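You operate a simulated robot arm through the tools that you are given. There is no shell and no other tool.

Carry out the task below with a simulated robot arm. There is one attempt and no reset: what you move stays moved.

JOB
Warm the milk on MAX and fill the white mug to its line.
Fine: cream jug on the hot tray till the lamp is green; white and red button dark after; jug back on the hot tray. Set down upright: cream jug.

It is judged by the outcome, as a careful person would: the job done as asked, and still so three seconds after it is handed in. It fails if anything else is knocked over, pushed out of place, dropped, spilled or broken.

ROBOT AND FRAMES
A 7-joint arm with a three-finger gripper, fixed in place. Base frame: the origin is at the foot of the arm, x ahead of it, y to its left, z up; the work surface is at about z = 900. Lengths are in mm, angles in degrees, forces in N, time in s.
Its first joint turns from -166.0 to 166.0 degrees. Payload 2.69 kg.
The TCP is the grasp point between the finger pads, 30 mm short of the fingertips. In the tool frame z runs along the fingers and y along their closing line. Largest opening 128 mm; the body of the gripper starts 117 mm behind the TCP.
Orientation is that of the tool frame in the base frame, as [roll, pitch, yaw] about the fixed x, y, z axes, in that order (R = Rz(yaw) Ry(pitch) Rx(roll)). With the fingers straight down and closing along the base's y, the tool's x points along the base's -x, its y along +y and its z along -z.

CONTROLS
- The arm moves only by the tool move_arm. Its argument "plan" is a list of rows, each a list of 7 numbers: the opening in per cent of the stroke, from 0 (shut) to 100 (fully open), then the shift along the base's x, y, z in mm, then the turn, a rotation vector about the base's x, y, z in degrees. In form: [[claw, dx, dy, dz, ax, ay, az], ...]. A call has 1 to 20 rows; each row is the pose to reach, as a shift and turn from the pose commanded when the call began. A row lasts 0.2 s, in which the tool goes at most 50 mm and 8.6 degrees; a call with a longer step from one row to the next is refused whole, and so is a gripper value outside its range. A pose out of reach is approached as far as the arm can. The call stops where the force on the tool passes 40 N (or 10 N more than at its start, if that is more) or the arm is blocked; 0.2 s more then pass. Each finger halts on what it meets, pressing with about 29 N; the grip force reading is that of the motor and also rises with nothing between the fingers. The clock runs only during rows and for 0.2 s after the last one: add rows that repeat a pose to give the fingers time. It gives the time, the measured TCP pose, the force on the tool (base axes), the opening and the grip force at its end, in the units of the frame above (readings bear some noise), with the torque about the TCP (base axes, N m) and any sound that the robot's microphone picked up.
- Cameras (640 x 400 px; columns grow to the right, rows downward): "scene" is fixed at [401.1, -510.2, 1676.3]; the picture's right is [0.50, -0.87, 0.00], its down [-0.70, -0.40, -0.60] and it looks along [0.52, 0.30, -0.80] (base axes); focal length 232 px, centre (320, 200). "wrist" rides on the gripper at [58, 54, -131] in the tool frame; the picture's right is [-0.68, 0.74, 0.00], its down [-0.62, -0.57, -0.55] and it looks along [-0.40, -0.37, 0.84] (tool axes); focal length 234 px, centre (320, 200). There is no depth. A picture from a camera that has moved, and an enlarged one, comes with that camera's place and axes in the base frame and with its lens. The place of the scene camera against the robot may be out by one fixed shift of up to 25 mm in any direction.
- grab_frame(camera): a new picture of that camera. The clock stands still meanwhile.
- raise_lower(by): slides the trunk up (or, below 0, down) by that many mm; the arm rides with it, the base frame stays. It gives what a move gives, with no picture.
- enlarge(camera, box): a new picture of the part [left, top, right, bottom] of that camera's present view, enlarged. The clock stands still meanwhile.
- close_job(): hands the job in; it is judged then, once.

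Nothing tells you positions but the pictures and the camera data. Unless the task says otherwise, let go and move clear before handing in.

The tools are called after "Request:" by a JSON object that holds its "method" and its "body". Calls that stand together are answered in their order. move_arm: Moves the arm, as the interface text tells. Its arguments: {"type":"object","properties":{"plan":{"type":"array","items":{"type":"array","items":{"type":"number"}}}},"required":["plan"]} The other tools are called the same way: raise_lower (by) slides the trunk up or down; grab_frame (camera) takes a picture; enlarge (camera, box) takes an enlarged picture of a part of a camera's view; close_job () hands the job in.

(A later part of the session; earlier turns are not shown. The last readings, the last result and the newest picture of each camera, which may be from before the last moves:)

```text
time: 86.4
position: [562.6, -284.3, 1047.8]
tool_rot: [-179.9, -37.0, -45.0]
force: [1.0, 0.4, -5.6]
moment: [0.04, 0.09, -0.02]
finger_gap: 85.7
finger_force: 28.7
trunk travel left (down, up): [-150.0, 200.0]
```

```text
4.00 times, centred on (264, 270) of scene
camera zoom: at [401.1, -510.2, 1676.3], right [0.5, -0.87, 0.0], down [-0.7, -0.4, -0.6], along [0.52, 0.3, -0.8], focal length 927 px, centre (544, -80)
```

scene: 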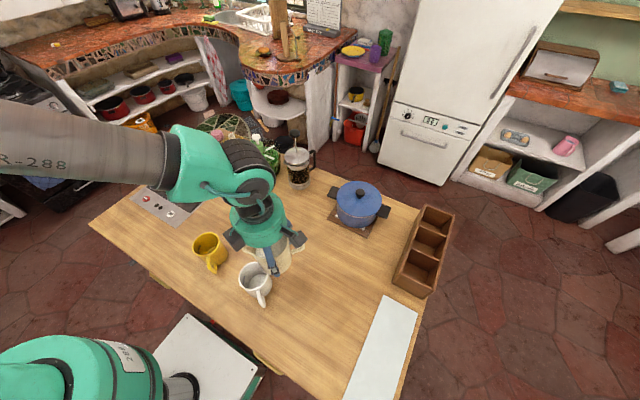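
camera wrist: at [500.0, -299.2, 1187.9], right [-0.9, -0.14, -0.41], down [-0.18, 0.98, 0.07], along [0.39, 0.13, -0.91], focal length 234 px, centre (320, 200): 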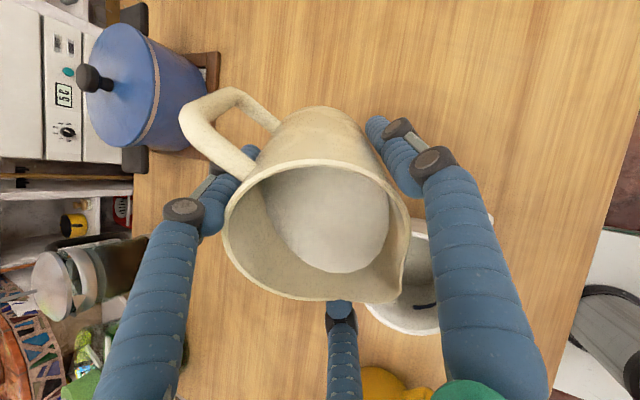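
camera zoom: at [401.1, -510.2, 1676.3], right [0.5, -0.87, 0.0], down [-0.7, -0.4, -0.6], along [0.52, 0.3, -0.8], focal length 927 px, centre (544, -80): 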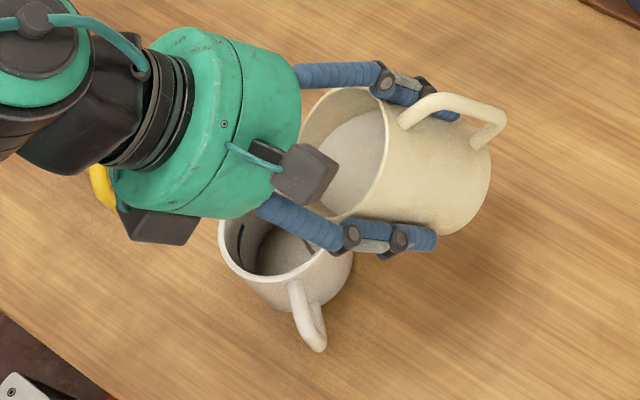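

Still no flow at 37°. I'll continue slowly to 42°.

Request:
{"method": "move_arm", "body": {"plan": [[0, 0, 0, 1.5, -0.7, -0.7, 0], [0, -0.1, 0.1, 2.9, -1.4, -1.4, 0], [0, -0.2, 0.2, 4.3, -2.1, -2.1, 0], [0, -0.3, 0.3, 5.8, -2.83, -2.83, 0], [0, -0.4, 0.4, 7.2, -3.54, -3.54, 0], [0, -0.4, 0.4, 7.2, -3.54, -3.54, 0], [0, -0.4, 0.4, 7.2, -3.54, -3.54, 0]]}}

Request:
{"method": "grab_frame", "body": {"camera": "wrist"}}

Request:
{"method": "enlarge", "body": {"camera": "scene", "box": [200, 220, 328, 320]}}

```text
time: 88.0
position: [560.6, -283.0, 1056.1]
tool_rot: [180.0, -42.0, -45.1]
force: [0.2, 1.3, -5.3]
moment: [0.04, 0.08, 0.0]
finger_gap: 85.8
finger_force: 29.2
trunk travel left (down, up): [-150.0, 200.0]
```

```text
taken
camera wrist: at [490.2, -290.1, 1192.3], right [-0.88, -0.17, -0.45], down [-0.18, 0.98, 0.0], along [0.45, 0.08, -0.89], focal length 234 px, centre (320, 200)
```

wrist: 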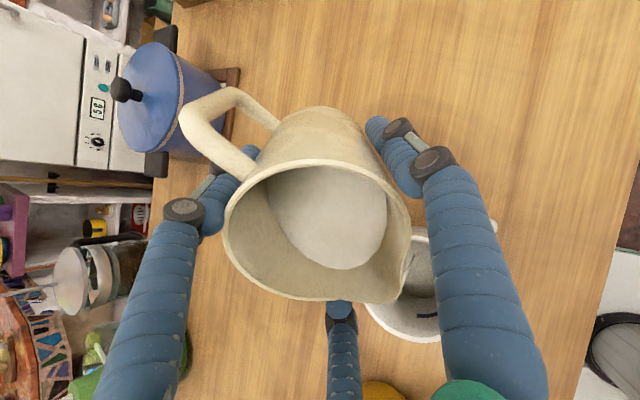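

```text
4.00 times, centred on (264, 270) of scene
camera zoom: at [401.1, -510.2, 1676.3], right [0.5, -0.87, 0.0], down [-0.7, -0.4, -0.6], along [0.52, 0.3, -0.8], focal length 927 px, centre (544, -80)
```

zoom: 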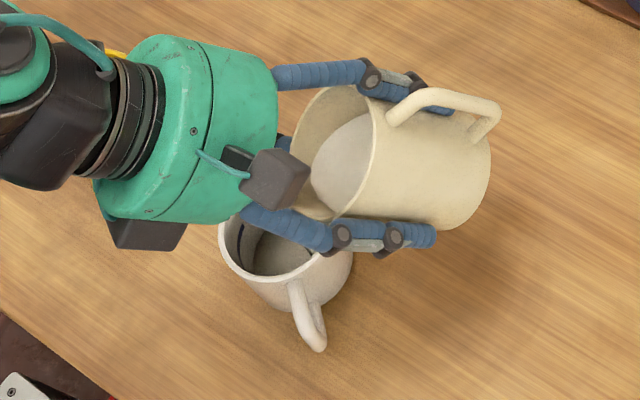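

Request:
{"method": "enlarge", "body": {"camera": "wrist", "box": [350, 210, 450, 350]}}

Request:
{"method": "enlarge", "body": {"camera": "wrist", "box": [215, 140, 425, 310]}}

Request:
{"method": "enlarge", "body": {"camera": "scene", "box": [245, 255, 305, 310]}}

```text
2.86 times, centred on (400, 280) of wrist
camera zoom: at [490.2, -290.1, 1192.3], right [-0.88, -0.17, -0.45], down [-0.18, 0.98, 0.0], along [0.45, 0.08, -0.89], focal length 669 px, centre (91, -29)
```

zoom: 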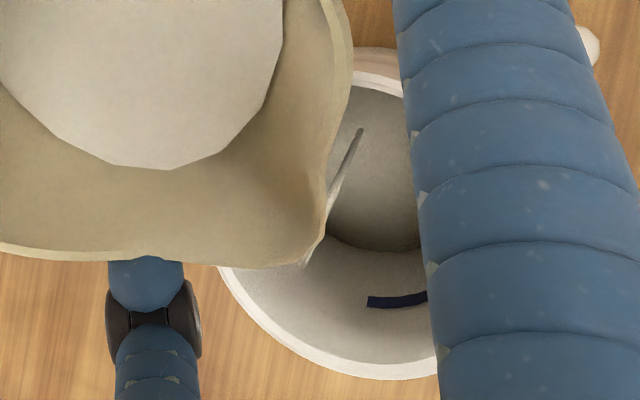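

```text
2.35 times, centred on (320, 225) of wrist
camera zoom: at [490.2, -290.1, 1192.3], right [-0.88, -0.17, -0.45], down [-0.18, 0.98, 0.0], along [0.45, 0.08, -0.89], focal length 551 px, centre (320, 141)
```

zoom: 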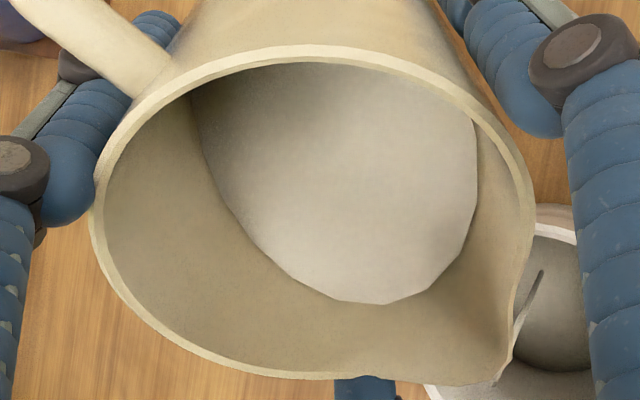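

```text
7.27 times, centred on (275, 282) of scene
camera zoom: at [401.1, -510.2, 1676.3], right [0.5, -0.87, 0.0], down [-0.7, -0.4, -0.6], along [0.52, 0.3, -0.8], focal length 1685 px, centre (647, -400)
```

zoom: 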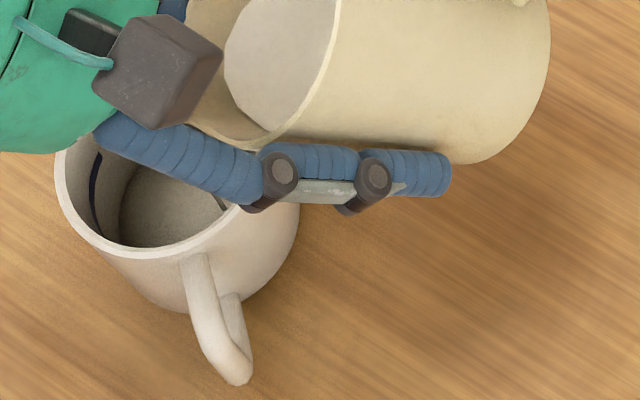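

A thin stream is now running from the spout into the mug. I'll hold here briefly and watch the level.

Request:
{"method": "move_arm", "body": {"plan": [[0, 0, 0, 0, 0, 0, 0], [0, 0, 0, 0, 0, 0, 0], [0, 0, 0, 0, 0, 0, 0], [0, 0, 0, 0, 0, 0, 0]]}}

Request:
{"method": "enlarge", "body": {"camera": "wrist", "box": [350, 210, 450, 350]}}

Request:
{"method": "enlarge", "body": {"camera": "scene", "box": [240, 255, 290, 300]}}

```text
time: 89.0
position: [560.0, -283.7, 1055.3]
tool_rot: [179.9, -42.0, -45.0]
force: [0.1, 0.3, -4.9]
moment: [0.06, 0.09, -0.02]
finger_gap: 85.6
finger_force: 29.4
trunk travel left (down, up): [-150.0, 200.0]
```

```text
2.86 times, centred on (400, 280) of wrist
camera zoom: at [490.2, -290.2, 1192.3], right [-0.88, -0.17, -0.45], down [-0.18, 0.98, 0.0], along [0.45, 0.08, -0.89], focal length 669 px, centre (91, -29)
```

zoom: 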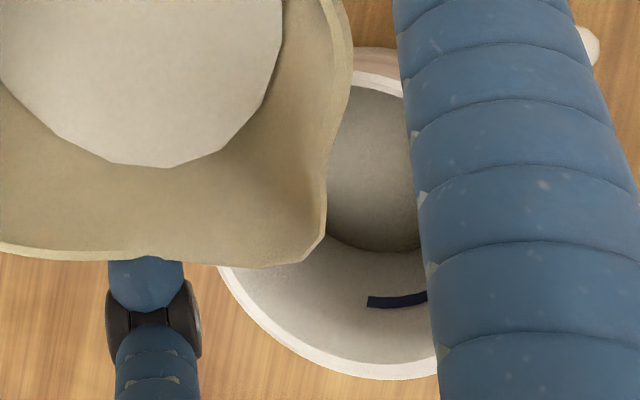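

```text
8.89 times, centred on (265, 278) of scene
camera zoom: at [401.1, -510.2, 1676.3], right [0.5, -0.87, 0.0], down [-0.7, -0.4, -0.6], along [0.52, 0.3, -0.8], focal length 2059 px, centre (809, -489)
```

zoom: 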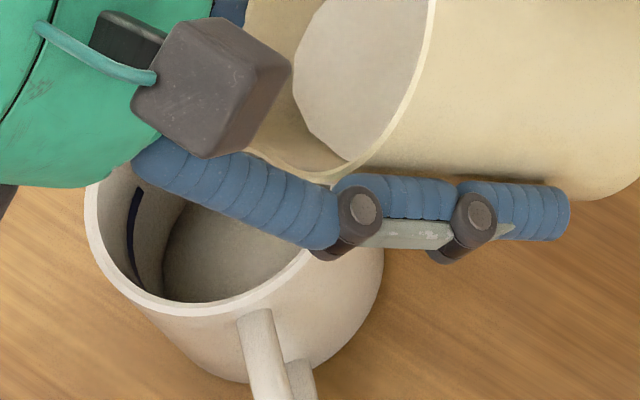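

The stream stopped, so pouring is nearly quasi-static with tilt, which is good to control. I'll tilt on to 48° and hold.

Request:
{"method": "move_arm", "body": {"plan": [[0, -0.2, 0.2, 1.4, -0.7, -0.7, 0], [0, -0.3, 0.3, 2.9, -1.4, -1.4, 0], [0, -0.5, 0.5, 4.3, -2.1, -2.1, 0], [0, -0.7, 0.7, 5.7, -2.83, -2.83, 0], [0, -0.9, 0.9, 7.1, -3.54, -3.54, 0], [0, -1.1, 1.1, 8.5, -4.24, -4.24, 0], [0, -1.1, 1.1, 8.5, -4.24, -4.24, 0]]}}

Request:
{"method": "enlarge", "body": {"camera": "wrist", "box": [340, 200, 460, 350]}}

Request:
{"method": "enlarge", "body": {"camera": "scene", "box": [230, 240, 300, 310]}}

```text
time: 90.6
position: [559.2, -281.4, 1064.4]
tool_rot: [180.0, -48.0, -45.1]
force: [-0.8, -0.1, -3.8]
moment: [0.06, 0.05, 0.02]
finger_gap: 85.7
finger_force: 29.6
trunk travel left (down, up): [-150.0, 200.0]
```

```text
2.67 times, centred on (400, 275) of wrist
camera zoom: at [479.2, -278.6, 1195.4], right [-0.84, -0.2, -0.5], down [-0.18, 0.98, -0.09], along [0.51, 0.01, -0.86], focal length 624 px, centre (107, 0)
```

zoom: 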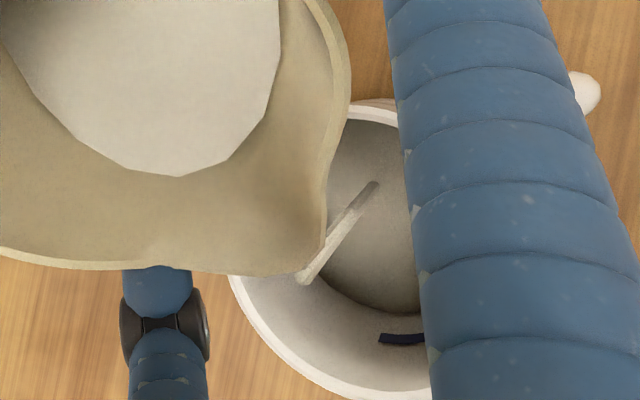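

```text
5.71 times, centred on (265, 275) of scene
camera zoom: at [401.1, -510.2, 1676.3], right [0.5, -0.87, 0.0], down [-0.7, -0.4, -0.6], along [0.52, 0.3, -0.8], focal length 1324 px, centre (634, -229)
```

zoom: 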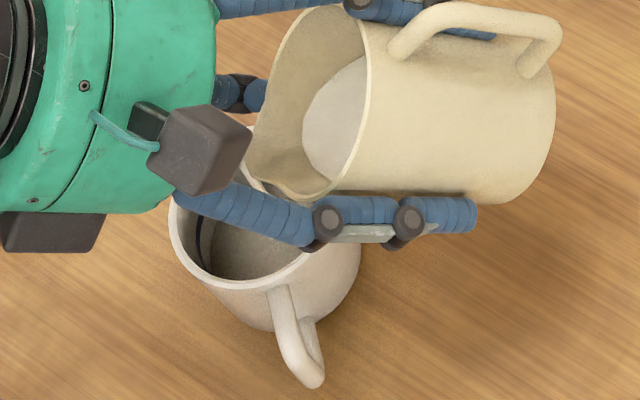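

The stream is flowing into the mug. Holding until it settles.

Request:
{"method": "move_arm", "body": {"plan": [[0, 0, 0, 0, 0, 0, 0], [0, 0, 0, 0, 0, 0, 0], [0, 0, 0, 0, 0, 0, 0], [0, 0, 0, 0, 0, 0, 0], [0, 0, 0, 0, 0, 0, 0]]}}

Request:
{"method": "enlarge", "body": {"camera": "wrist", "box": [340, 200, 460, 350]}}

Request:
{"method": "enlarge", "body": {"camera": "scene", "box": [230, 240, 300, 310]}}

```text
time: 91.8
position: [558.9, -283.2, 1064.2]
tool_rot: [-180.0, -48.0, -45.0]
force: [-0.4, 0.5, -2.7]
moment: [0.07, 0.08, 0.0]
finger_gap: 85.4
finger_force: 29.1
trunk travel left (down, up): [-150.0, 200.0]
```

```text
2.67 times, centred on (400, 275) of wrist
camera zoom: at [479.3, -278.7, 1195.4], right [-0.84, -0.2, -0.5], down [-0.18, 0.98, -0.09], along [0.51, 0.01, -0.86], focal length 624 px, centre (107, 0)
```

zoom: 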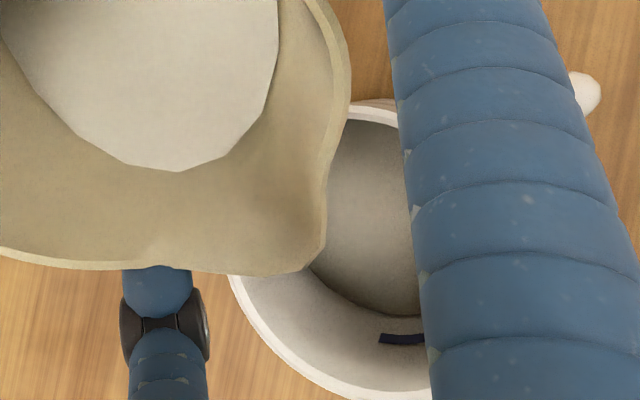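

```text
5.71 times, centred on (265, 275) of scene
camera zoom: at [401.1, -510.2, 1676.3], right [0.5, -0.87, 0.0], down [-0.7, -0.4, -0.6], along [0.52, 0.3, -0.8], focal length 1324 px, centre (634, -229)
```

zoom: 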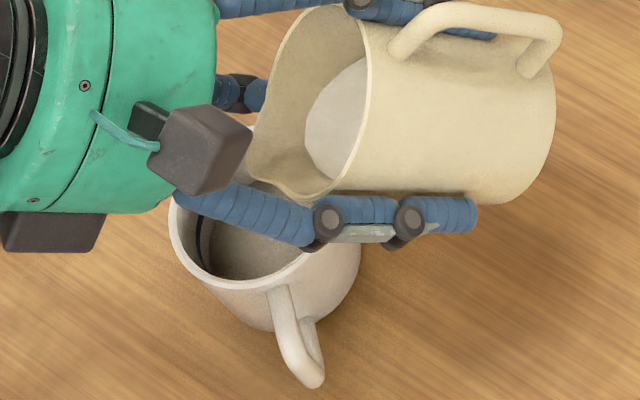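

By my reading of the wrist view the mug's milk level is at about z≈928 and the line at about 956, so I'm roughly 40% filled. I'll add 4° more tilt and hold until the stream stops.

Request:
{"method": "move_arm", "body": {"plan": [[0, -0.3, 0.3, 1.4, -0.7, -0.7, 0], [0, -0.5, 0.5, 2.8, -1.4, -1.4, 0], [0, -0.8, 0.8, 4.2, -2.1, -2.1, 0], [0, -1.1, 1.1, 5.6, -2.83, -2.83, 0], [0, -1.1, 1.1, 5.6, -2.83, -2.83, 0], [0, -1.1, 1.1, 5.6, -2.83, -2.83, 0], [0, -1.1, 1.1, 5.6, -2.83, -2.83, 0], [0, -1.1, 1.1, 5.6, -2.83, -2.83, 0]]}}

Request:
{"method": "enlarge", "body": {"camera": "wrist", "box": [340, 200, 460, 350]}}

Request:
{"method": "enlarge", "body": {"camera": "scene", "box": [230, 240, 300, 310]}}

```text
time: 93.6
position: [558.6, -282.6, 1068.1]
tool_rot: [180.0, -52.1, -45.0]
force: [0.2, 0.1, -3.7]
moment: [0.02, 0.03, 0.0]
finger_gap: 85.7
finger_force: 29.1
trunk travel left (down, up): [-150.0, 200.0]
```

```text
2.67 times, centred on (400, 275) of wrist
camera zoom: at [471.6, -271.4, 1196.5], right [-0.82, -0.23, -0.53], down [-0.17, 0.97, -0.15], along [0.55, -0.03, -0.83], focal length 624 px, centre (107, 0)
```

zoom: 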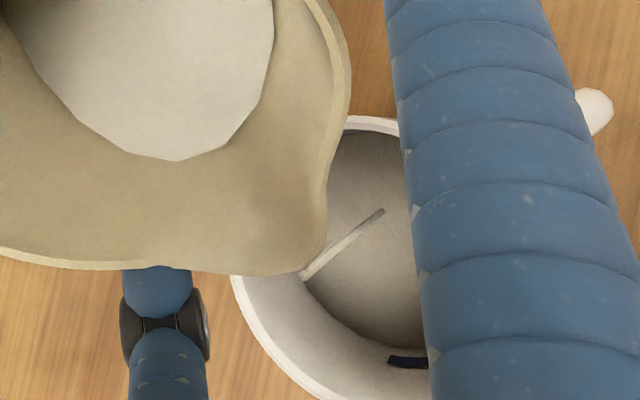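

```text
5.71 times, centred on (265, 275) of scene
camera zoom: at [401.1, -510.2, 1676.3], right [0.5, -0.87, 0.0], down [-0.7, -0.4, -0.6], along [0.52, 0.3, -0.8], focal length 1324 px, centre (634, -229)
```

zoom: 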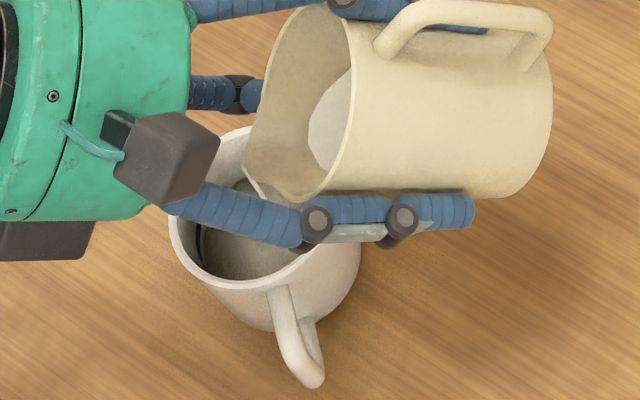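

The level has climbed close under the line, at roughly 938 versus about 952. I'll hold for the remaining flow to stop before adding more tilt.

Request:
{"method": "move_arm", "body": {"plan": [[0, 0, 0, 0, 0, 0, 0], [0, 0, 0, 0, 0, 0, 0], [0, 0, 0, 0, 0, 0, 0], [0, 0, 0, 0, 0, 0, 0]]}}

Request:
{"method": "enlarge", "body": {"camera": "wrist", "box": [350, 230, 440, 350]}}

Request:
{"method": "enlarge", "body": {"camera": "scene", "box": [240, 255, 285, 300]}}

```text
time: 94.6
position: [556.9, -281.1, 1070.0]
tool_rot: [-180.0, -52.0, -45.1]
force: [0.6, -0.4, -3.4]
moment: [0.02, 0.05, 0.0]
finger_gap: 85.6
finger_force: 29.3
trunk travel left (down, up): [-150.0, 200.0]
```

```text
3.33 times, centred on (395, 290) of wrist
camera zoom: at [471.6, -271.4, 1196.5], right [-0.82, -0.23, -0.53], down [-0.17, 0.97, -0.15], along [0.55, -0.03, -0.83], focal length 781 px, centre (70, -100)
```

zoom: 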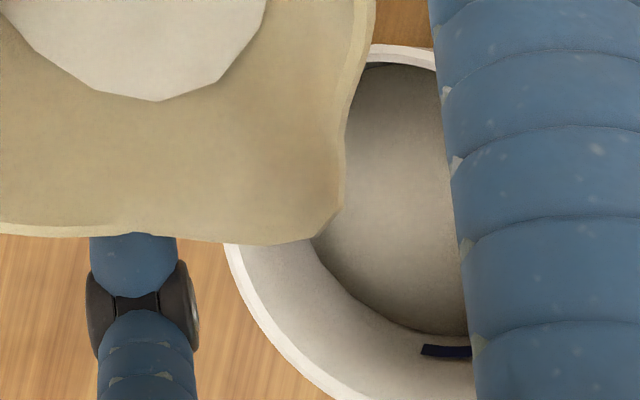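

```text
8.89 times, centred on (262, 278) of scene
camera zoom: at [401.1, -510.2, 1676.3], right [0.5, -0.87, 0.0], down [-0.7, -0.4, -0.6], along [0.52, 0.3, -0.8], focal length 2059 px, centre (831, -489)
```

zoom: 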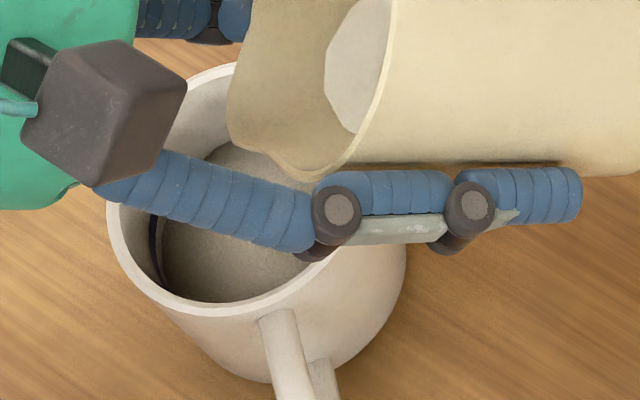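

The flow has stopped with the level just under the line. Adding 2° more and holding.

Request:
{"method": "move_arm", "body": {"plan": [[0, -0.3, 0.3, 1.4, -0.7, -0.7, 0], [0, -0.6, 0.6, 2.7, -1.4, -1.4, 0], [0, -0.6, 0.6, 2.7, -1.4, -1.4, 0], [0, -0.6, 0.6, 2.7, -1.4, -1.4, 0], [0, -0.6, 0.6, 2.7, -1.4, -1.4, 0], [0, -0.6, 0.6, 2.7, -1.4, -1.4, 0], [0, -0.6, 0.6, 2.7, -1.4, -1.4, 0], [0, -0.6, 0.6, 2.7, -1.4, -1.4, 0]]}}

Request:
{"method": "enlarge", "body": {"camera": "wrist", "box": [350, 230, 440, 350]}}

Request:
{"method": "enlarge", "body": {"camera": "scene", "box": [240, 255, 285, 300]}}

```text
time: 96.4
position: [557.0, -280.4, 1073.9]
tool_rot: [-180.0, -54.0, -45.0]
force: [0.2, 0.2, -2.9]
moment: [0.04, 0.07, 0.02]
finger_gap: 85.6
finger_force: 29.5
trunk travel left (down, up): [-150.0, 200.0]
```

```text
3.33 times, centred on (395, 290) of wrist
camera zoom: at [468.1, -267.9, 1196.8], right [-0.8, -0.24, -0.55], down [-0.17, 0.97, -0.18], along [0.57, -0.05, -0.82], focal length 781 px, centre (70, -100)
```

zoom: 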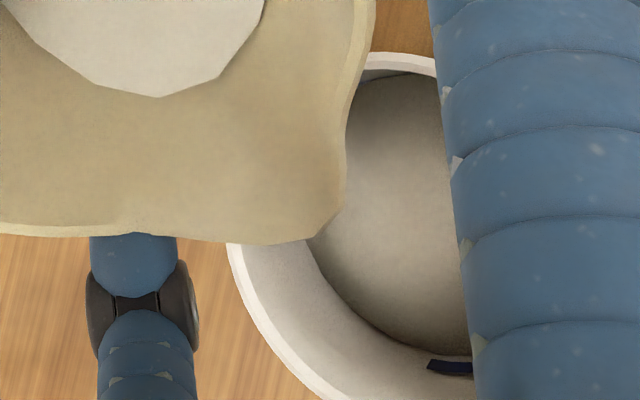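

```text
8.89 times, centred on (262, 278) of scene
camera zoom: at [401.1, -510.2, 1676.3], right [0.5, -0.87, 0.0], down [-0.7, -0.4, -0.6], along [0.52, 0.3, -0.8], focal length 2059 px, centre (831, -489)
```

zoom: 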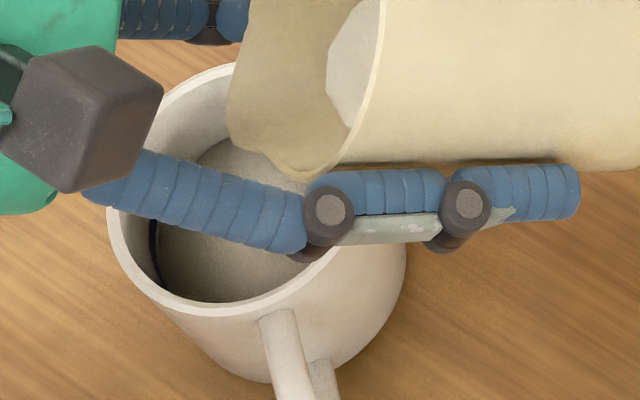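

The level is now about 939 and the line band spans about 947–955. I'll add 3° more and hold.

Request:
{"method": "move_arm", "body": {"plan": [[0, -0.4, 0.4, 1.3, -0.7, -0.7, 0], [0, -0.7, 0.7, 2.7, -1.4, -1.4, 0], [0, -1.1, 1.1, 4.05, -2.12, -2.12, 0], [0, -1.1, 1.1, 4.05, -2.12, -2.12, 0], [0, -1.1, 1.1, 4.05, -2.12, -2.12, 0], [0, -1.1, 1.1, 4.05, -2.12, -2.12, 0], [0, -1.1, 1.1, 4.05, -2.12, -2.12, 0], [0, -1.1, 1.1, 4.05, -2.12, -2.12, 0], [0, -1.1, 1.1, 4.05, -2.12, -2.12, 0]]}}

Request:
{"method": "enlarge", "body": {"camera": "wrist", "box": [350, 240, 440, 360]}}

Request:
{"method": "enlarge", "body": {"camera": "scene", "box": [240, 255, 285, 300]}}

```text
time: 98.4
position: [556.1, -279.7, 1076.7]
tool_rot: [179.9, -57.1, -45.0]
force: [0.5, -0.9, -3.2]
moment: [0.04, 0.06, -0.02]
finger_gap: 85.5
finger_force: 29.2
trunk travel left (down, up): [-150.0, 200.0]
```

```text
3.33 times, centred on (395, 300) of wrist
camera zoom: at [462.4, -262.5, 1196.8], right [-0.78, -0.26, -0.57], down [-0.16, 0.96, -0.22], along [0.6, -0.08, -0.79], focal length 781 px, centre (70, -133)
```

zoom: 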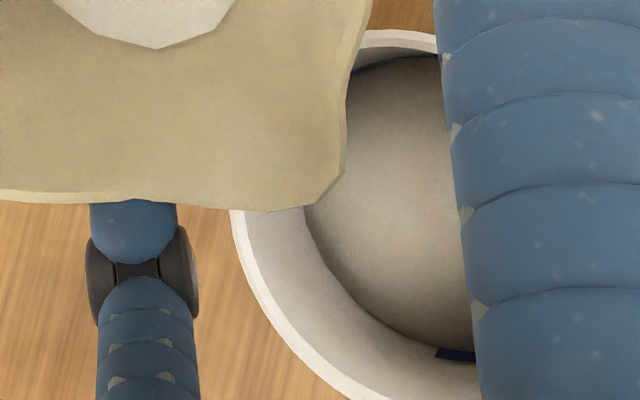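

```text
8.89 times, centred on (262, 278) of scene
camera zoom: at [401.1, -510.2, 1676.3], right [0.5, -0.87, 0.0], down [-0.7, -0.4, -0.6], along [0.52, 0.3, -0.8], focal length 2059 px, centre (831, -489)
```

zoom: 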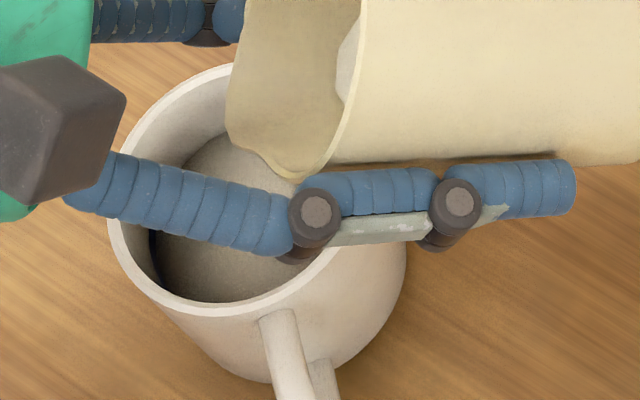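

Request:
{"method": "enlarge", "body": {"camera": "wrist", "box": [390, 315, 425, 355]}}

Request:
{"method": "enlarge", "body": {"camera": "scene", "box": [246, 272, 274, 294]}}

```text
10.00 times, centred on (408, 335) of wrist
camera zoom: at [462.4, -262.5, 1196.8], right [-0.78, -0.26, -0.57], down [-0.16, 0.96, -0.22], along [0.6, -0.08, -0.79], focal length 2342 px, centre (-555, -1150)
```

zoom: 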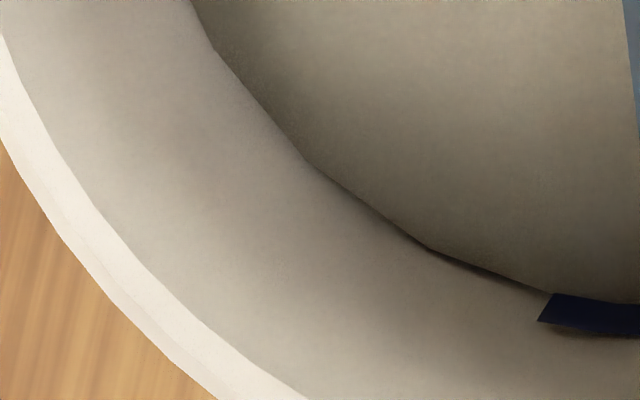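

```text
16.00 times, centred on (260, 283) of scene
camera zoom: at [401.1, -510.2, 1676.3], right [0.5, -0.87, 0.0], down [-0.7, -0.4, -0.6], along [0.52, 0.3, -0.8], focal length 3707 px, centre (1280, -1128)
```

zoom: 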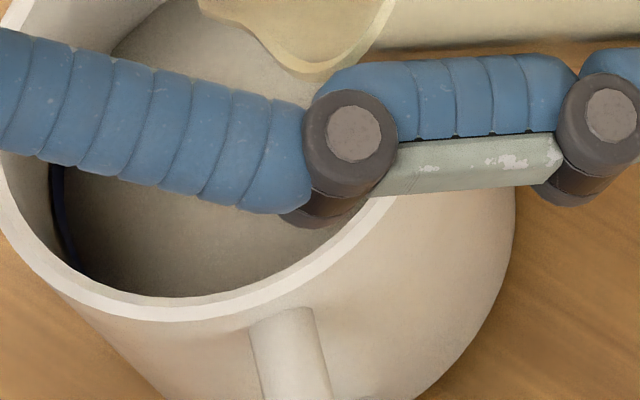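

The milk surface has just reached the lower edge of the line band. One small extra step (about 1.2°) should bring it to the middle of the line.

Request:
{"method": "move_arm", "body": {"plan": [[0, -0.25, 0.25, 0.8, -0.42, -0.42, 0], [0, -0.5, 0.5, 1.6, -0.85, -0.85, 0], [0, -0.5, 0.5, 1.6, -0.85, -0.85, 0], [0, -0.5, 0.5, 1.6, -0.85, -0.85, 0], [0, -0.5, 0.5, 1.6, -0.85, -0.85, 0], [0, -0.5, 0.5, 1.6, -0.85, -0.85, 0], [0, -0.5, 0.5, 1.6, -0.85, -0.85, 0], [0, -0.5, 0.5, 1.6, -0.85, -0.85, 0]]}}

Request:
{"method": "enlarge", "body": {"camera": "wrist", "box": [390, 320, 425, 360]}}

Request:
{"method": "enlarge", "body": {"camera": "scene", "box": [246, 266, 274, 294]}}

```text
time: 100.2
position: [556.3, -279.3, 1079.5]
tool_rot: [-180.0, -58.2, -44.9]
force: [0.0, -0.5, -3.3]
moment: [0.0, 0.04, 0.01]
finger_gap: 85.5
finger_force: 28.7
trunk travel left (down, up): [-150.0, 200.0]
```

```text
10.00 times, centred on (408, 340) of wrist
camera zoom: at [460.5, -259.9, 1197.2], right [-0.77, -0.27, -0.57], down [-0.16, 0.96, -0.23], along [0.61, -0.09, -0.78], focal length 2342 px, centre (-555, -1200)
```

zoom: 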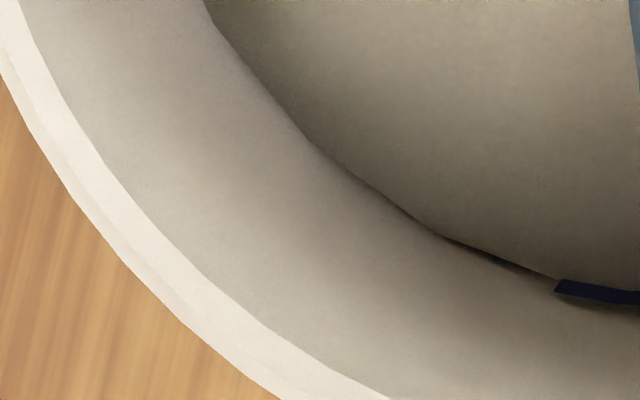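

```text
14.29 times, centred on (260, 280) of scene
camera zoom: at [401.1, -510.2, 1676.3], right [0.5, -0.87, 0.0], down [-0.7, -0.4, -0.6], along [0.52, 0.3, -0.8], focal length 3310 px, centre (1177, -943)
```

zoom: 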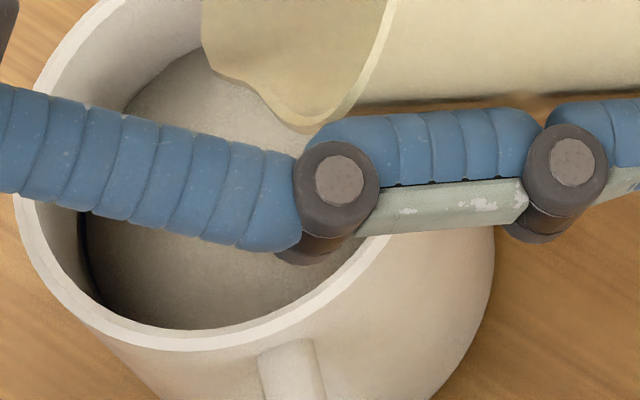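

The milk now covers about half the line band, so the level is at the line and the stream has stopped. I'll tilt the jug back upright, keeping the spout over the mug and rising as it straightens.

Request:
{"method": "move_arm", "body": {"plan": [[0, 1.5, -1.5, -1.4, 2.83, 2.83, 0], [0, 2.7, -2.7, -1.9, 5.66, 5.66, 0], [0, 3.7, -3.7, -2.5, 8.49, 8.49, 0], [0, 4.4, -4.4, -3.2, 11.31, 11.31, 0], [0, 4.75, -4.75, -3.9, 14.14, 14.14, 0], [0, 4.86, -4.86, -4.7, 16.97, 16.97, 0], [0, 4.7, -4.7, -7.4, 19.8, 19.8, 0], [0, 4.7, -4.7, 27.6, 19.8, 19.8, 0], [0, 4.7, -4.7, 62.6, 19.8, 19.8, 0], [0, 4.7, -4.7, 92.6, 19.8, 19.8, 0], [0, 4.2, -4.2, 86.6, 22.77, 22.77, 0], [0, 3.4, -3.4, 80.9, 25.6, 25.6, 0], [0, 2.4, -2.4, 75.3, 28.43, 28.43, 0], [0, 1.1, -1.1, 69.8, 31.25, 31.25, 0], [0, -0.5, 0.5, 64.5, 34.08, 34.08, 0], [0, -2.3, 2.3, 59.3, 36.9, 36.9, 0], [0, -4.1, 4.1, 55, 39.4, 39.4, 0], [0, -5.5, 5.5, 52, 41.15, 41.15, 0], [0, -5.5, 5.5, 52, 41.15, 41.15, 0]]}}

Request:
{"method": "grab_frame", "body": {"camera": "wrist"}}

Request:
{"method": "enlarge", "body": {"camera": "scene", "box": [200, 220, 328, 320]}}

Request:
{"method": "enlarge", "body": {"camera": "scene", "box": [235, 258, 280, 303]}}

```text
time: 104.2
position: [550.6, -273.9, 1130.0]
tool_rot: [-180.0, -0.1, -45.0]
force: [0.0, -0.7, -2.9]
moment: [0.05, 0.02, 0.0]
finger_gap: 85.6
finger_force: 29.1
trunk travel left (down, up): [-150.0, 200.0]
```

```text
taken
camera wrist: at [553.1, -352.7, 1261.4], right [-1.0, -0.04, 0.0], down [-0.04, 0.84, 0.55], along [-0.02, 0.55, -0.84], focal length 234 px, centre (320, 200)
```

wrist: 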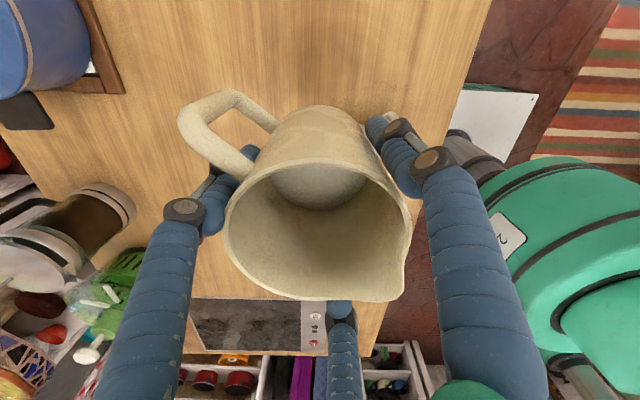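

```text
4.00 times, centred on (264, 270) of scene
camera zoom: at [401.1, -510.2, 1676.3], right [0.5, -0.87, 0.0], down [-0.7, -0.4, -0.6], along [0.52, 0.3, -0.8], focal length 927 px, centre (544, -80)
```

zoom: 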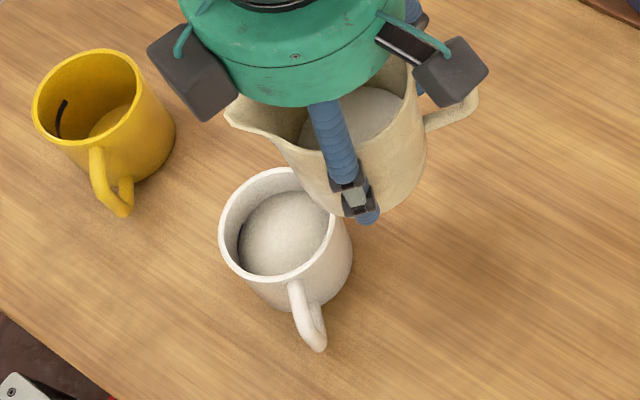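

```text
8.89 times, centred on (258, 280) of scene
camera zoom: at [401.1, -510.2, 1676.3], right [0.5, -0.87, 0.0], down [-0.7, -0.4, -0.6], along [0.52, 0.3, -0.8], focal length 2059 px, centre (876, -516)
```

zoom: 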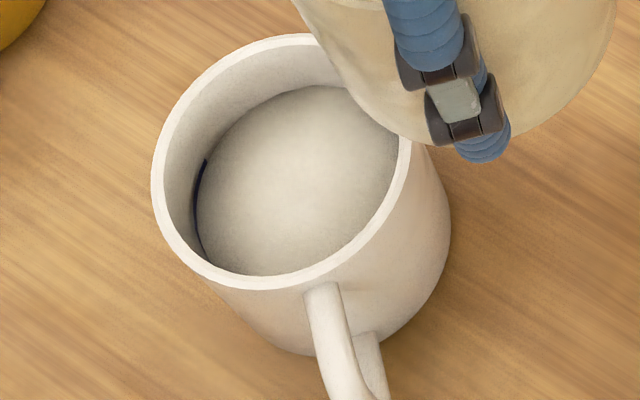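

The jug is upright, no drops are visible, and the mug's surface sits at the line. On the way back I'll pause where the wrist camera can see into the mug from above to confirm the level.

Request:
{"method": "move_arm", "body": {"plan": [[0, 3, 8, 0, 0, 0, 0], [0, 10, 24, 0, 0, 0, 0], [0, 20, 46, 0, 0, 0, 0], [0, 32, 72, 0, 0, 0, 0], [0, 44, 98, 0, 0, 0, 0], [0, 54, 118, 0, 0, 0, 0], [0, 60, 130, 0, 0, 0, 0], [0, 60, 130, 0, 0, 0, 0]]}}

Request:
{"method": "grab_frame", "body": {"camera": "wrist"}}

Request:
{"method": "enlarge", "body": {"camera": "scene", "box": [235, 258, 280, 303]}}

```text
time: 106.0
position: [611.6, -142.3, 1131.3]
tool_rot: [-180.0, 0.0, -44.9]
force: [0.6, -0.6, -2.6]
moment: [-0.01, 0.04, 0.03]
finger_gap: 85.3
finger_force: 28.9
trunk travel left (down, up): [-150.0, 200.0]
```

```text
taken
camera wrist: at [614.4, -221.7, 1261.6], right [-1.0, -0.04, 0.0], down [-0.04, 0.84, 0.55], along [-0.02, 0.55, -0.84], focal length 234 px, centre (320, 200)
```

wrist: 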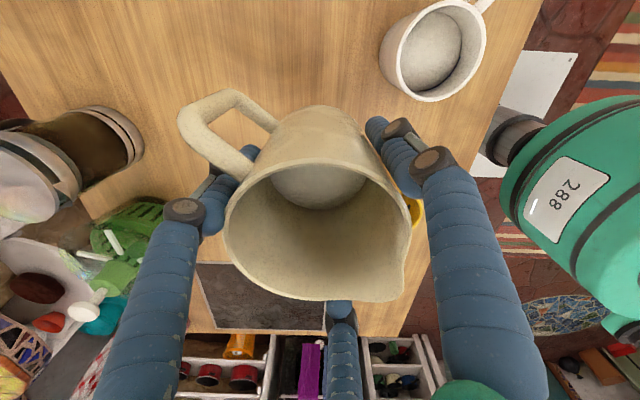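

```text
8.89 times, centred on (258, 280) of scene
camera zoom: at [401.1, -510.2, 1676.3], right [0.5, -0.87, 0.0], down [-0.7, -0.4, -0.6], along [0.52, 0.3, -0.8], focal length 2059 px, centre (876, -516)
```

zoom: 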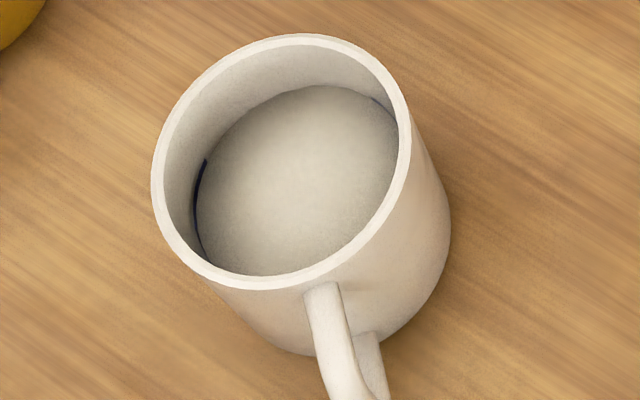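

Request:
{"method": "enlarge", "body": {"camera": "wrist", "box": [375, 0, 495, 105]}}

Request:
{"method": "enlarge", "body": {"camera": "wrist", "box": [420, 30, 495, 105]}}

Request:
{"method": "enlarge", "body": {"camera": "scene", "box": [244, 260, 272, 290]}}

```text
3.81 times, centred on (435, 52) of wrist
camera zoom: at [614.4, -221.7, 1261.6], right [-1.0, -0.04, 0.0], down [-0.04, 0.84, 0.55], along [-0.02, 0.55, -0.84], focal length 892 px, centre (-118, 762)
```

zoom: 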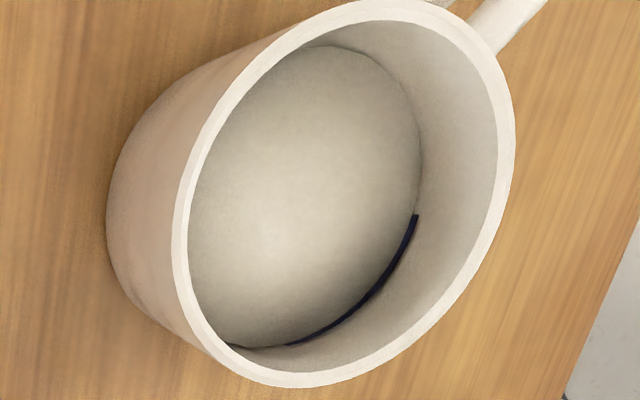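

```text
5.33 times, centred on (458, 68) of wrist
camera zoom: at [614.4, -221.7, 1261.6], right [-1.0, -0.04, 0.0], down [-0.04, 0.84, 0.55], along [-0.02, 0.55, -0.84], focal length 1249 px, centre (-413, 907)
```

zoom: 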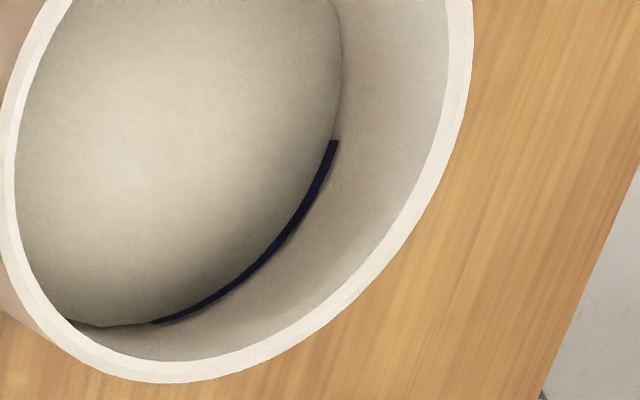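

```text
13.33 times, centred on (258, 275) of scene
camera zoom: at [401.1, -510.2, 1676.3], right [0.5, -0.87, 0.0], down [-0.7, -0.4, -0.6], along [0.52, 0.3, -0.8], focal length 3089 px, centre (1147, -800)
```

zoom: 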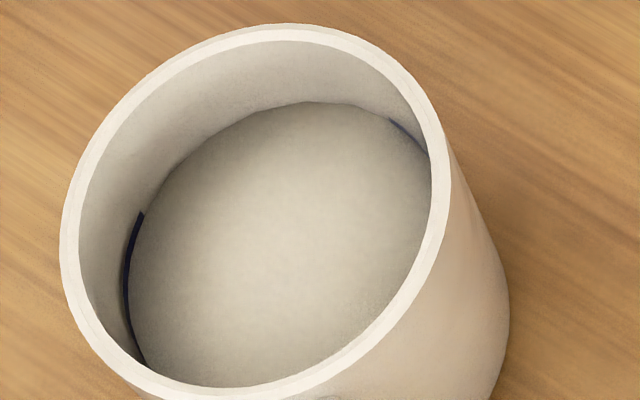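

The milk edge runs right along the line all the way round, with the lower part of the band covered, so the fill is right. Next I'll carry the jug level back over the hot tray.

Request:
{"method": "move_arm", "body": {"plan": [[0, 2, 8, 0, 0, 0, 0], [0, 5, 24, 0, 0, 0, 0], [0, 12, 54, 0, 0, 0, 0], [0, 19, 86, 0, 0, 0, 0], [0, 26, 118, 0, 0, 0, 0], [0, 33, 150, 0, 0, 0, 0], [0, 40, 182, 0, 0, 0, 0], [0, 47, 214, 0, 0, 0, 0], [0, 54, 246, 0, 0, 0, 0], [0, 61, 278, 0, 0, 0, 0], [0, 68, 310, 0, 0, 0, 0], [0, 75, 342, 0, 0, 0, 0], [0, 82, 374, 0, 0, 0, 0], [0, 89, 406, 0, 0, 0, 0], [0, 96, 438, 0, 0, 0, 0], [0, 101, 463, 0, 0, 0, 0], [0, 103, 474, 0, 0, 0, 0], [0, 104, 477, -10, 0, 0, 0], [0, 104, 477, -30, 0, 0, 0], [0, 104, 477, -30, 0, 0, 0]]}}

Request:
{"method": "grab_frame", "body": {"camera": "wrist"}}

Request:
{"method": "grab_frame", "body": {"camera": "scene"}}

```text
time: 110.2
position: [714.5, 333.8, 1099.0]
tool_rot: [-180.0, 0.0, -45.0]
force: [0.4, -0.4, -3.1]
moment: [0.06, 0.09, 0.01]
finger_gap: 85.3
finger_force: 29.1
trunk travel left (down, up): [-150.0, 200.0]
```

```text
taken
camera wrist: at [717.7, 254.8, 1230.6], right [-1.0, -0.04, 0.0], down [-0.04, 0.84, 0.55], along [-0.02, 0.55, -0.84], focal length 234 px, centre (320, 200)
```

wrist: 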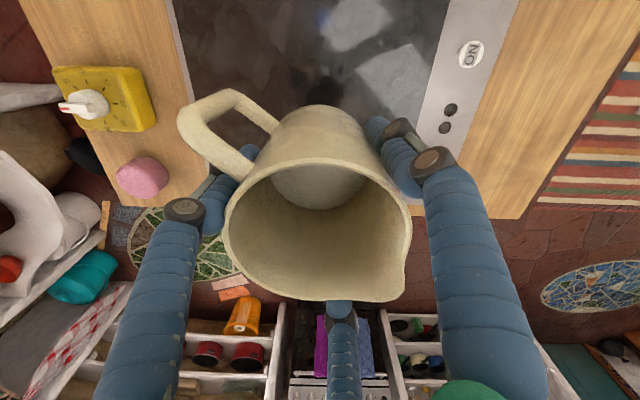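

```text
taken
```

scene: 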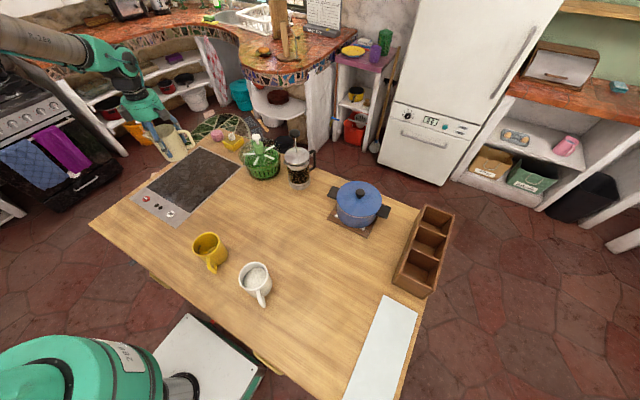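

The jug is over the plate, with no spills on the table. Descending toward contact.

Request:
{"method": "move_arm", "body": {"plan": [[0, 0, 0, -10, 0, 0, 0], [0, 0, 0, -30, 0, 0, 0], [0, 0, 0, -55, 0, 0, 0], [0, 0, 0, -80, 0, 0, 0], [0, 0, 0, -100, 0, 0, 0], [0, 0, 0, -115, 0, 0, 0], [0, 0, 0, -125, 0, 0, 0], [0, 0, 0, -130, 0, 0, 0], [0, 0, 0, -130, 0, 0, 0]]}}

Request:
{"method": "move_arm", "body": {"plan": [[0, 0, 0, -2, 0, 0, 0], [0, 0, 0, -4, 0, 0, 0], [0, 0, 0, -4, 0, 0, 0]]}}

Request:
{"method": "move_arm", "body": {"plan": [[0, 0, 0, -1, 0, 0, 0], [0, 0, 0, -2, 0, 0, 0], [0, 0, 0, -2, 0, 0, 0]]}}

```text
time: 112.2
position: [714.1, 333.7, 968.9]
tool_rot: [179.9, -0.1, -45.0]
force: [0.2, -0.7, -3.2]
moment: [-0.01, 0.06, -0.02]
finger_gap: 85.3
finger_force: 28.7
trunk travel left (down, up): [-150.0, 200.0]
```

```text
time: 113.0
position: [714.8, 333.1, 966.2]
tool_rot: [180.0, 0.1, -45.0]
force: [1.0, -0.5, -2.8]
moment: [0.04, 0.05, 0.0]
finger_gap: 85.3
finger_force: 29.0
trunk travel left (down, up): [-150.0, 200.0]
```

```text
time: 113.8
position: [714.7, 334.5, 964.4]
tool_rot: [-179.9, 0.1, -45.0]
force: [0.3, 0.1, -3.9]
moment: [0.03, 0.03, 0.01]
finger_gap: 85.3
finger_force: 28.6
trunk travel left (down, up): [-150.0, 200.0]
```

Request:
{"method": "move_arm", "body": {"plan": [[0, 0, 0, -1, 0, 0, 0], [0, 0, 0, -2, 0, 0, 0], [0, 0, 0, -2, 0, 0, 0]]}}

Request:
{"method": "move_arm", "body": {"plan": [[0, 0, 0, -1, 0, 0, 0], [0, 0, 0, -1.5, 0, 0, 0], [0, 0, 0, -1.5, 0, 0, 0]]}}

```text
time: 114.6
position: [715.6, 333.5, 960.1]
tool_rot: [180.0, 0.0, -45.0]
force: [1.1, 0.7, 0.1]
moment: [0.16, 0.05, -0.01]
finger_gap: 85.2
finger_force: 28.5
trunk travel left (down, up): [-150.0, 200.0]
```

```text
time: 115.4
position: [715.0, 333.2, 962.3]
tool_rot: [-179.9, 0.0, -45.0]
force: [2.1, -1.7, 7.8]
moment: [0.12, 0.16, -0.01]
finger_gap: 85.1
finger_force: 28.7
trunk travel left (down, up): [-150.0, 200.0]
```

The jug is seated on the plate (force now +7.8 N). Opening the fingers and checking.

Request:
{"method": "move_arm", "body": {"plan": [[72, 0, 0, 0.5, 0, 0, 0], [85, 0, 0, 0.5, 0, 0, 0], [100, 0, 0, 0.5, 0, 0, 0], [100, 0, 0, 0.5, 0, 0, 0], [100, 0, 0, 0.5, 0, 0, 0]]}}

Request:
{"method": "grab_frame", "body": {"camera": "wrist"}}

Request:
{"method": "enlarge", "body": {"camera": "scene", "box": [120, 120, 260, 220]}}

```text
time: 116.6
position: [714.6, 333.0, 961.5]
tool_rot: [179.9, 0.1, -45.0]
force: [-0.4, -0.7, 0.0]
moment: [0.0, 0.02, 0.05]
finger_gap: 128.1
finger_force: 0.1
trunk travel left (down, up): [-150.0, 200.0]
```

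```text
taken
camera wrist: at [717.0, 254.5, 1092.1], right [-1.0, -0.04, 0.0], down [-0.04, 0.84, 0.55], along [-0.02, 0.55, -0.84], focal length 234 px, centre (320, 200)
```

wrist: 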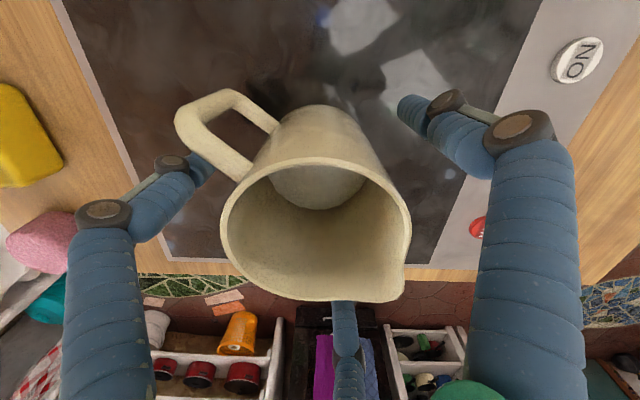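

```text
4.00 times, centred on (190, 170) of scene
camera zoom: at [401.1, -510.2, 1676.3], right [0.5, -0.87, 0.0], down [-0.7, -0.4, -0.6], along [0.52, 0.3, -0.8], focal length 927 px, centre (840, 320)
```

zoom: 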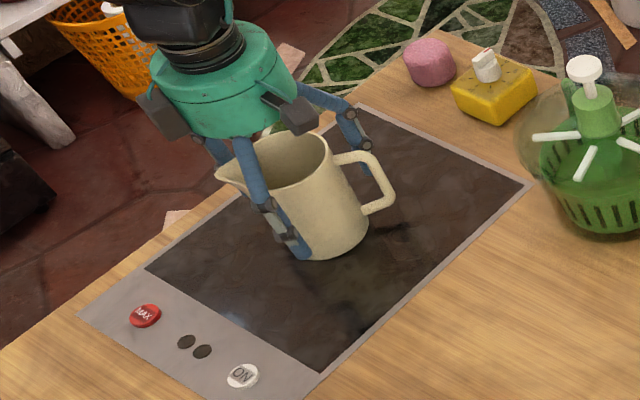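

The jug stands upright on the plate, released, and both lamps are dark. I'll rise straight up and clear, then do a last inspection.

Request:
{"method": "move_arm", "body": {"plan": [[100, 0, 0, 12, 0, 0, 0], [100, 0, 0, 30, 0, 0, 0], [100, 0, 0, 55, 0, 0, 0], [100, 0, 0, 85, 0, 0, 0], [100, 0, 0, 120, 0, 0, 0], [100, 0, 0, 160, 0, 0, 0], [100, 0, 0, 200, 0, 0, 0], [100, -35, -25, 220, 0, 0, 0], [100, -70, -50, 240, 0, 0, 0], [100, -105, -75, 260, 0, 0, 0], [100, -140, -100, 280, 0, 0, 0], [100, -160, -130, 300, 0, 0, 0], [100, -160, -130, 300, 0, 0, 0]]}}

Request:
{"method": "grab_frame", "body": {"camera": "scene"}}

Request:
{"method": "enlarge", "body": {"camera": "scene", "box": [110, 110, 270, 230]}}

Request:
{"method": "enlarge", "body": {"camera": "scene", "box": [180, 220, 300, 320]}}

Request:
{"method": "grab_frame", "body": {"camera": "wrist"}}

```text
time: 119.4
position: [553.9, 201.2, 1262.4]
tool_rot: [-179.9, 0.1, -45.0]
force: [0.5, -0.8, 0.9]
moment: [0.05, -0.05, -0.03]
finger_gap: 128.0
finger_force: 0.1
trunk travel left (down, up): [-150.0, 200.0]
```

```text
taken
```

scene: 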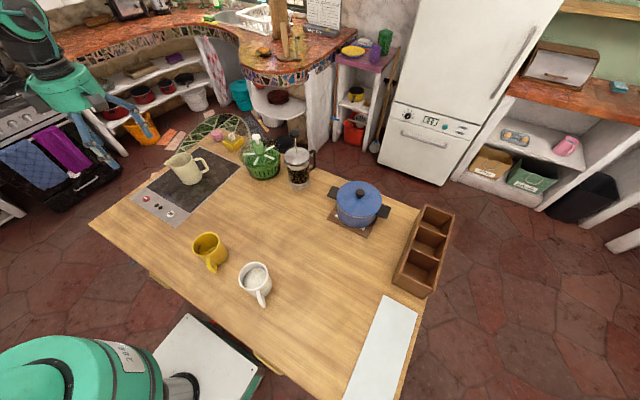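

```text
3.33 times, centred on (190, 170) of scene
camera zoom: at [401.1, -510.2, 1676.3], right [0.5, -0.87, 0.0], down [-0.7, -0.4, -0.6], along [0.52, 0.3, -0.8], focal length 772 px, centre (753, 300)
```

zoom: 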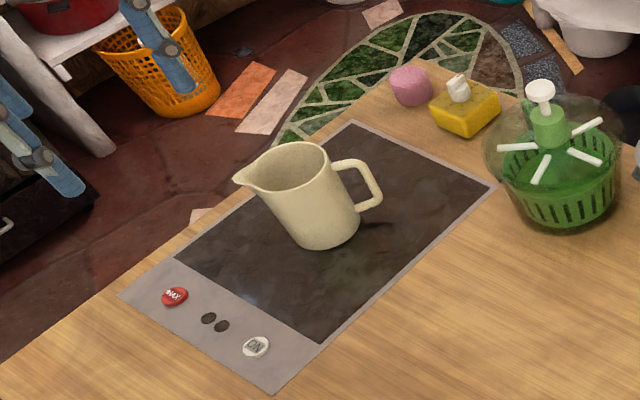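

```text
4.00 times, centred on (240, 270) of scene
camera zoom: at [401.1, -510.2, 1676.3], right [0.5, -0.87, 0.0], down [-0.7, -0.4, -0.6], along [0.52, 0.3, -0.8], focal length 927 px, centre (640, -80)
```

zoom: 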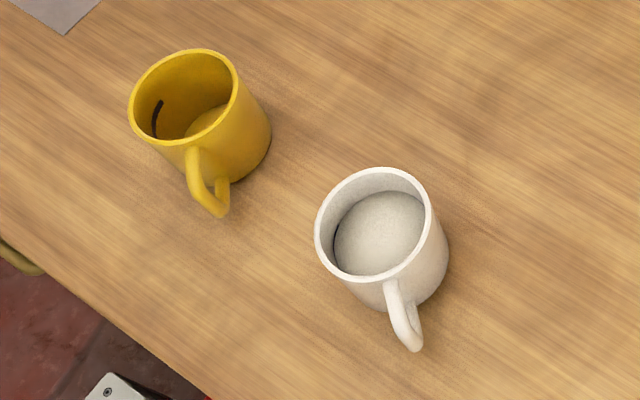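

```text
taken
camera wrist: at [557.2, 123.6, 1392.8], right [-1.0, -0.04, 0.0], down [-0.04, 0.84, 0.55], along [-0.02, 0.55, -0.84], focal length 234 px, centre (320, 200)
```

wrist: 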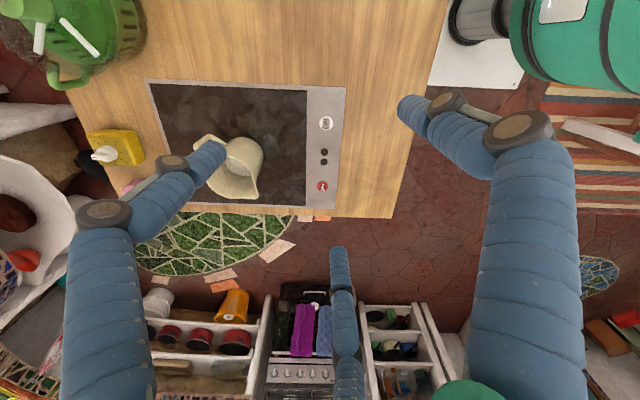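

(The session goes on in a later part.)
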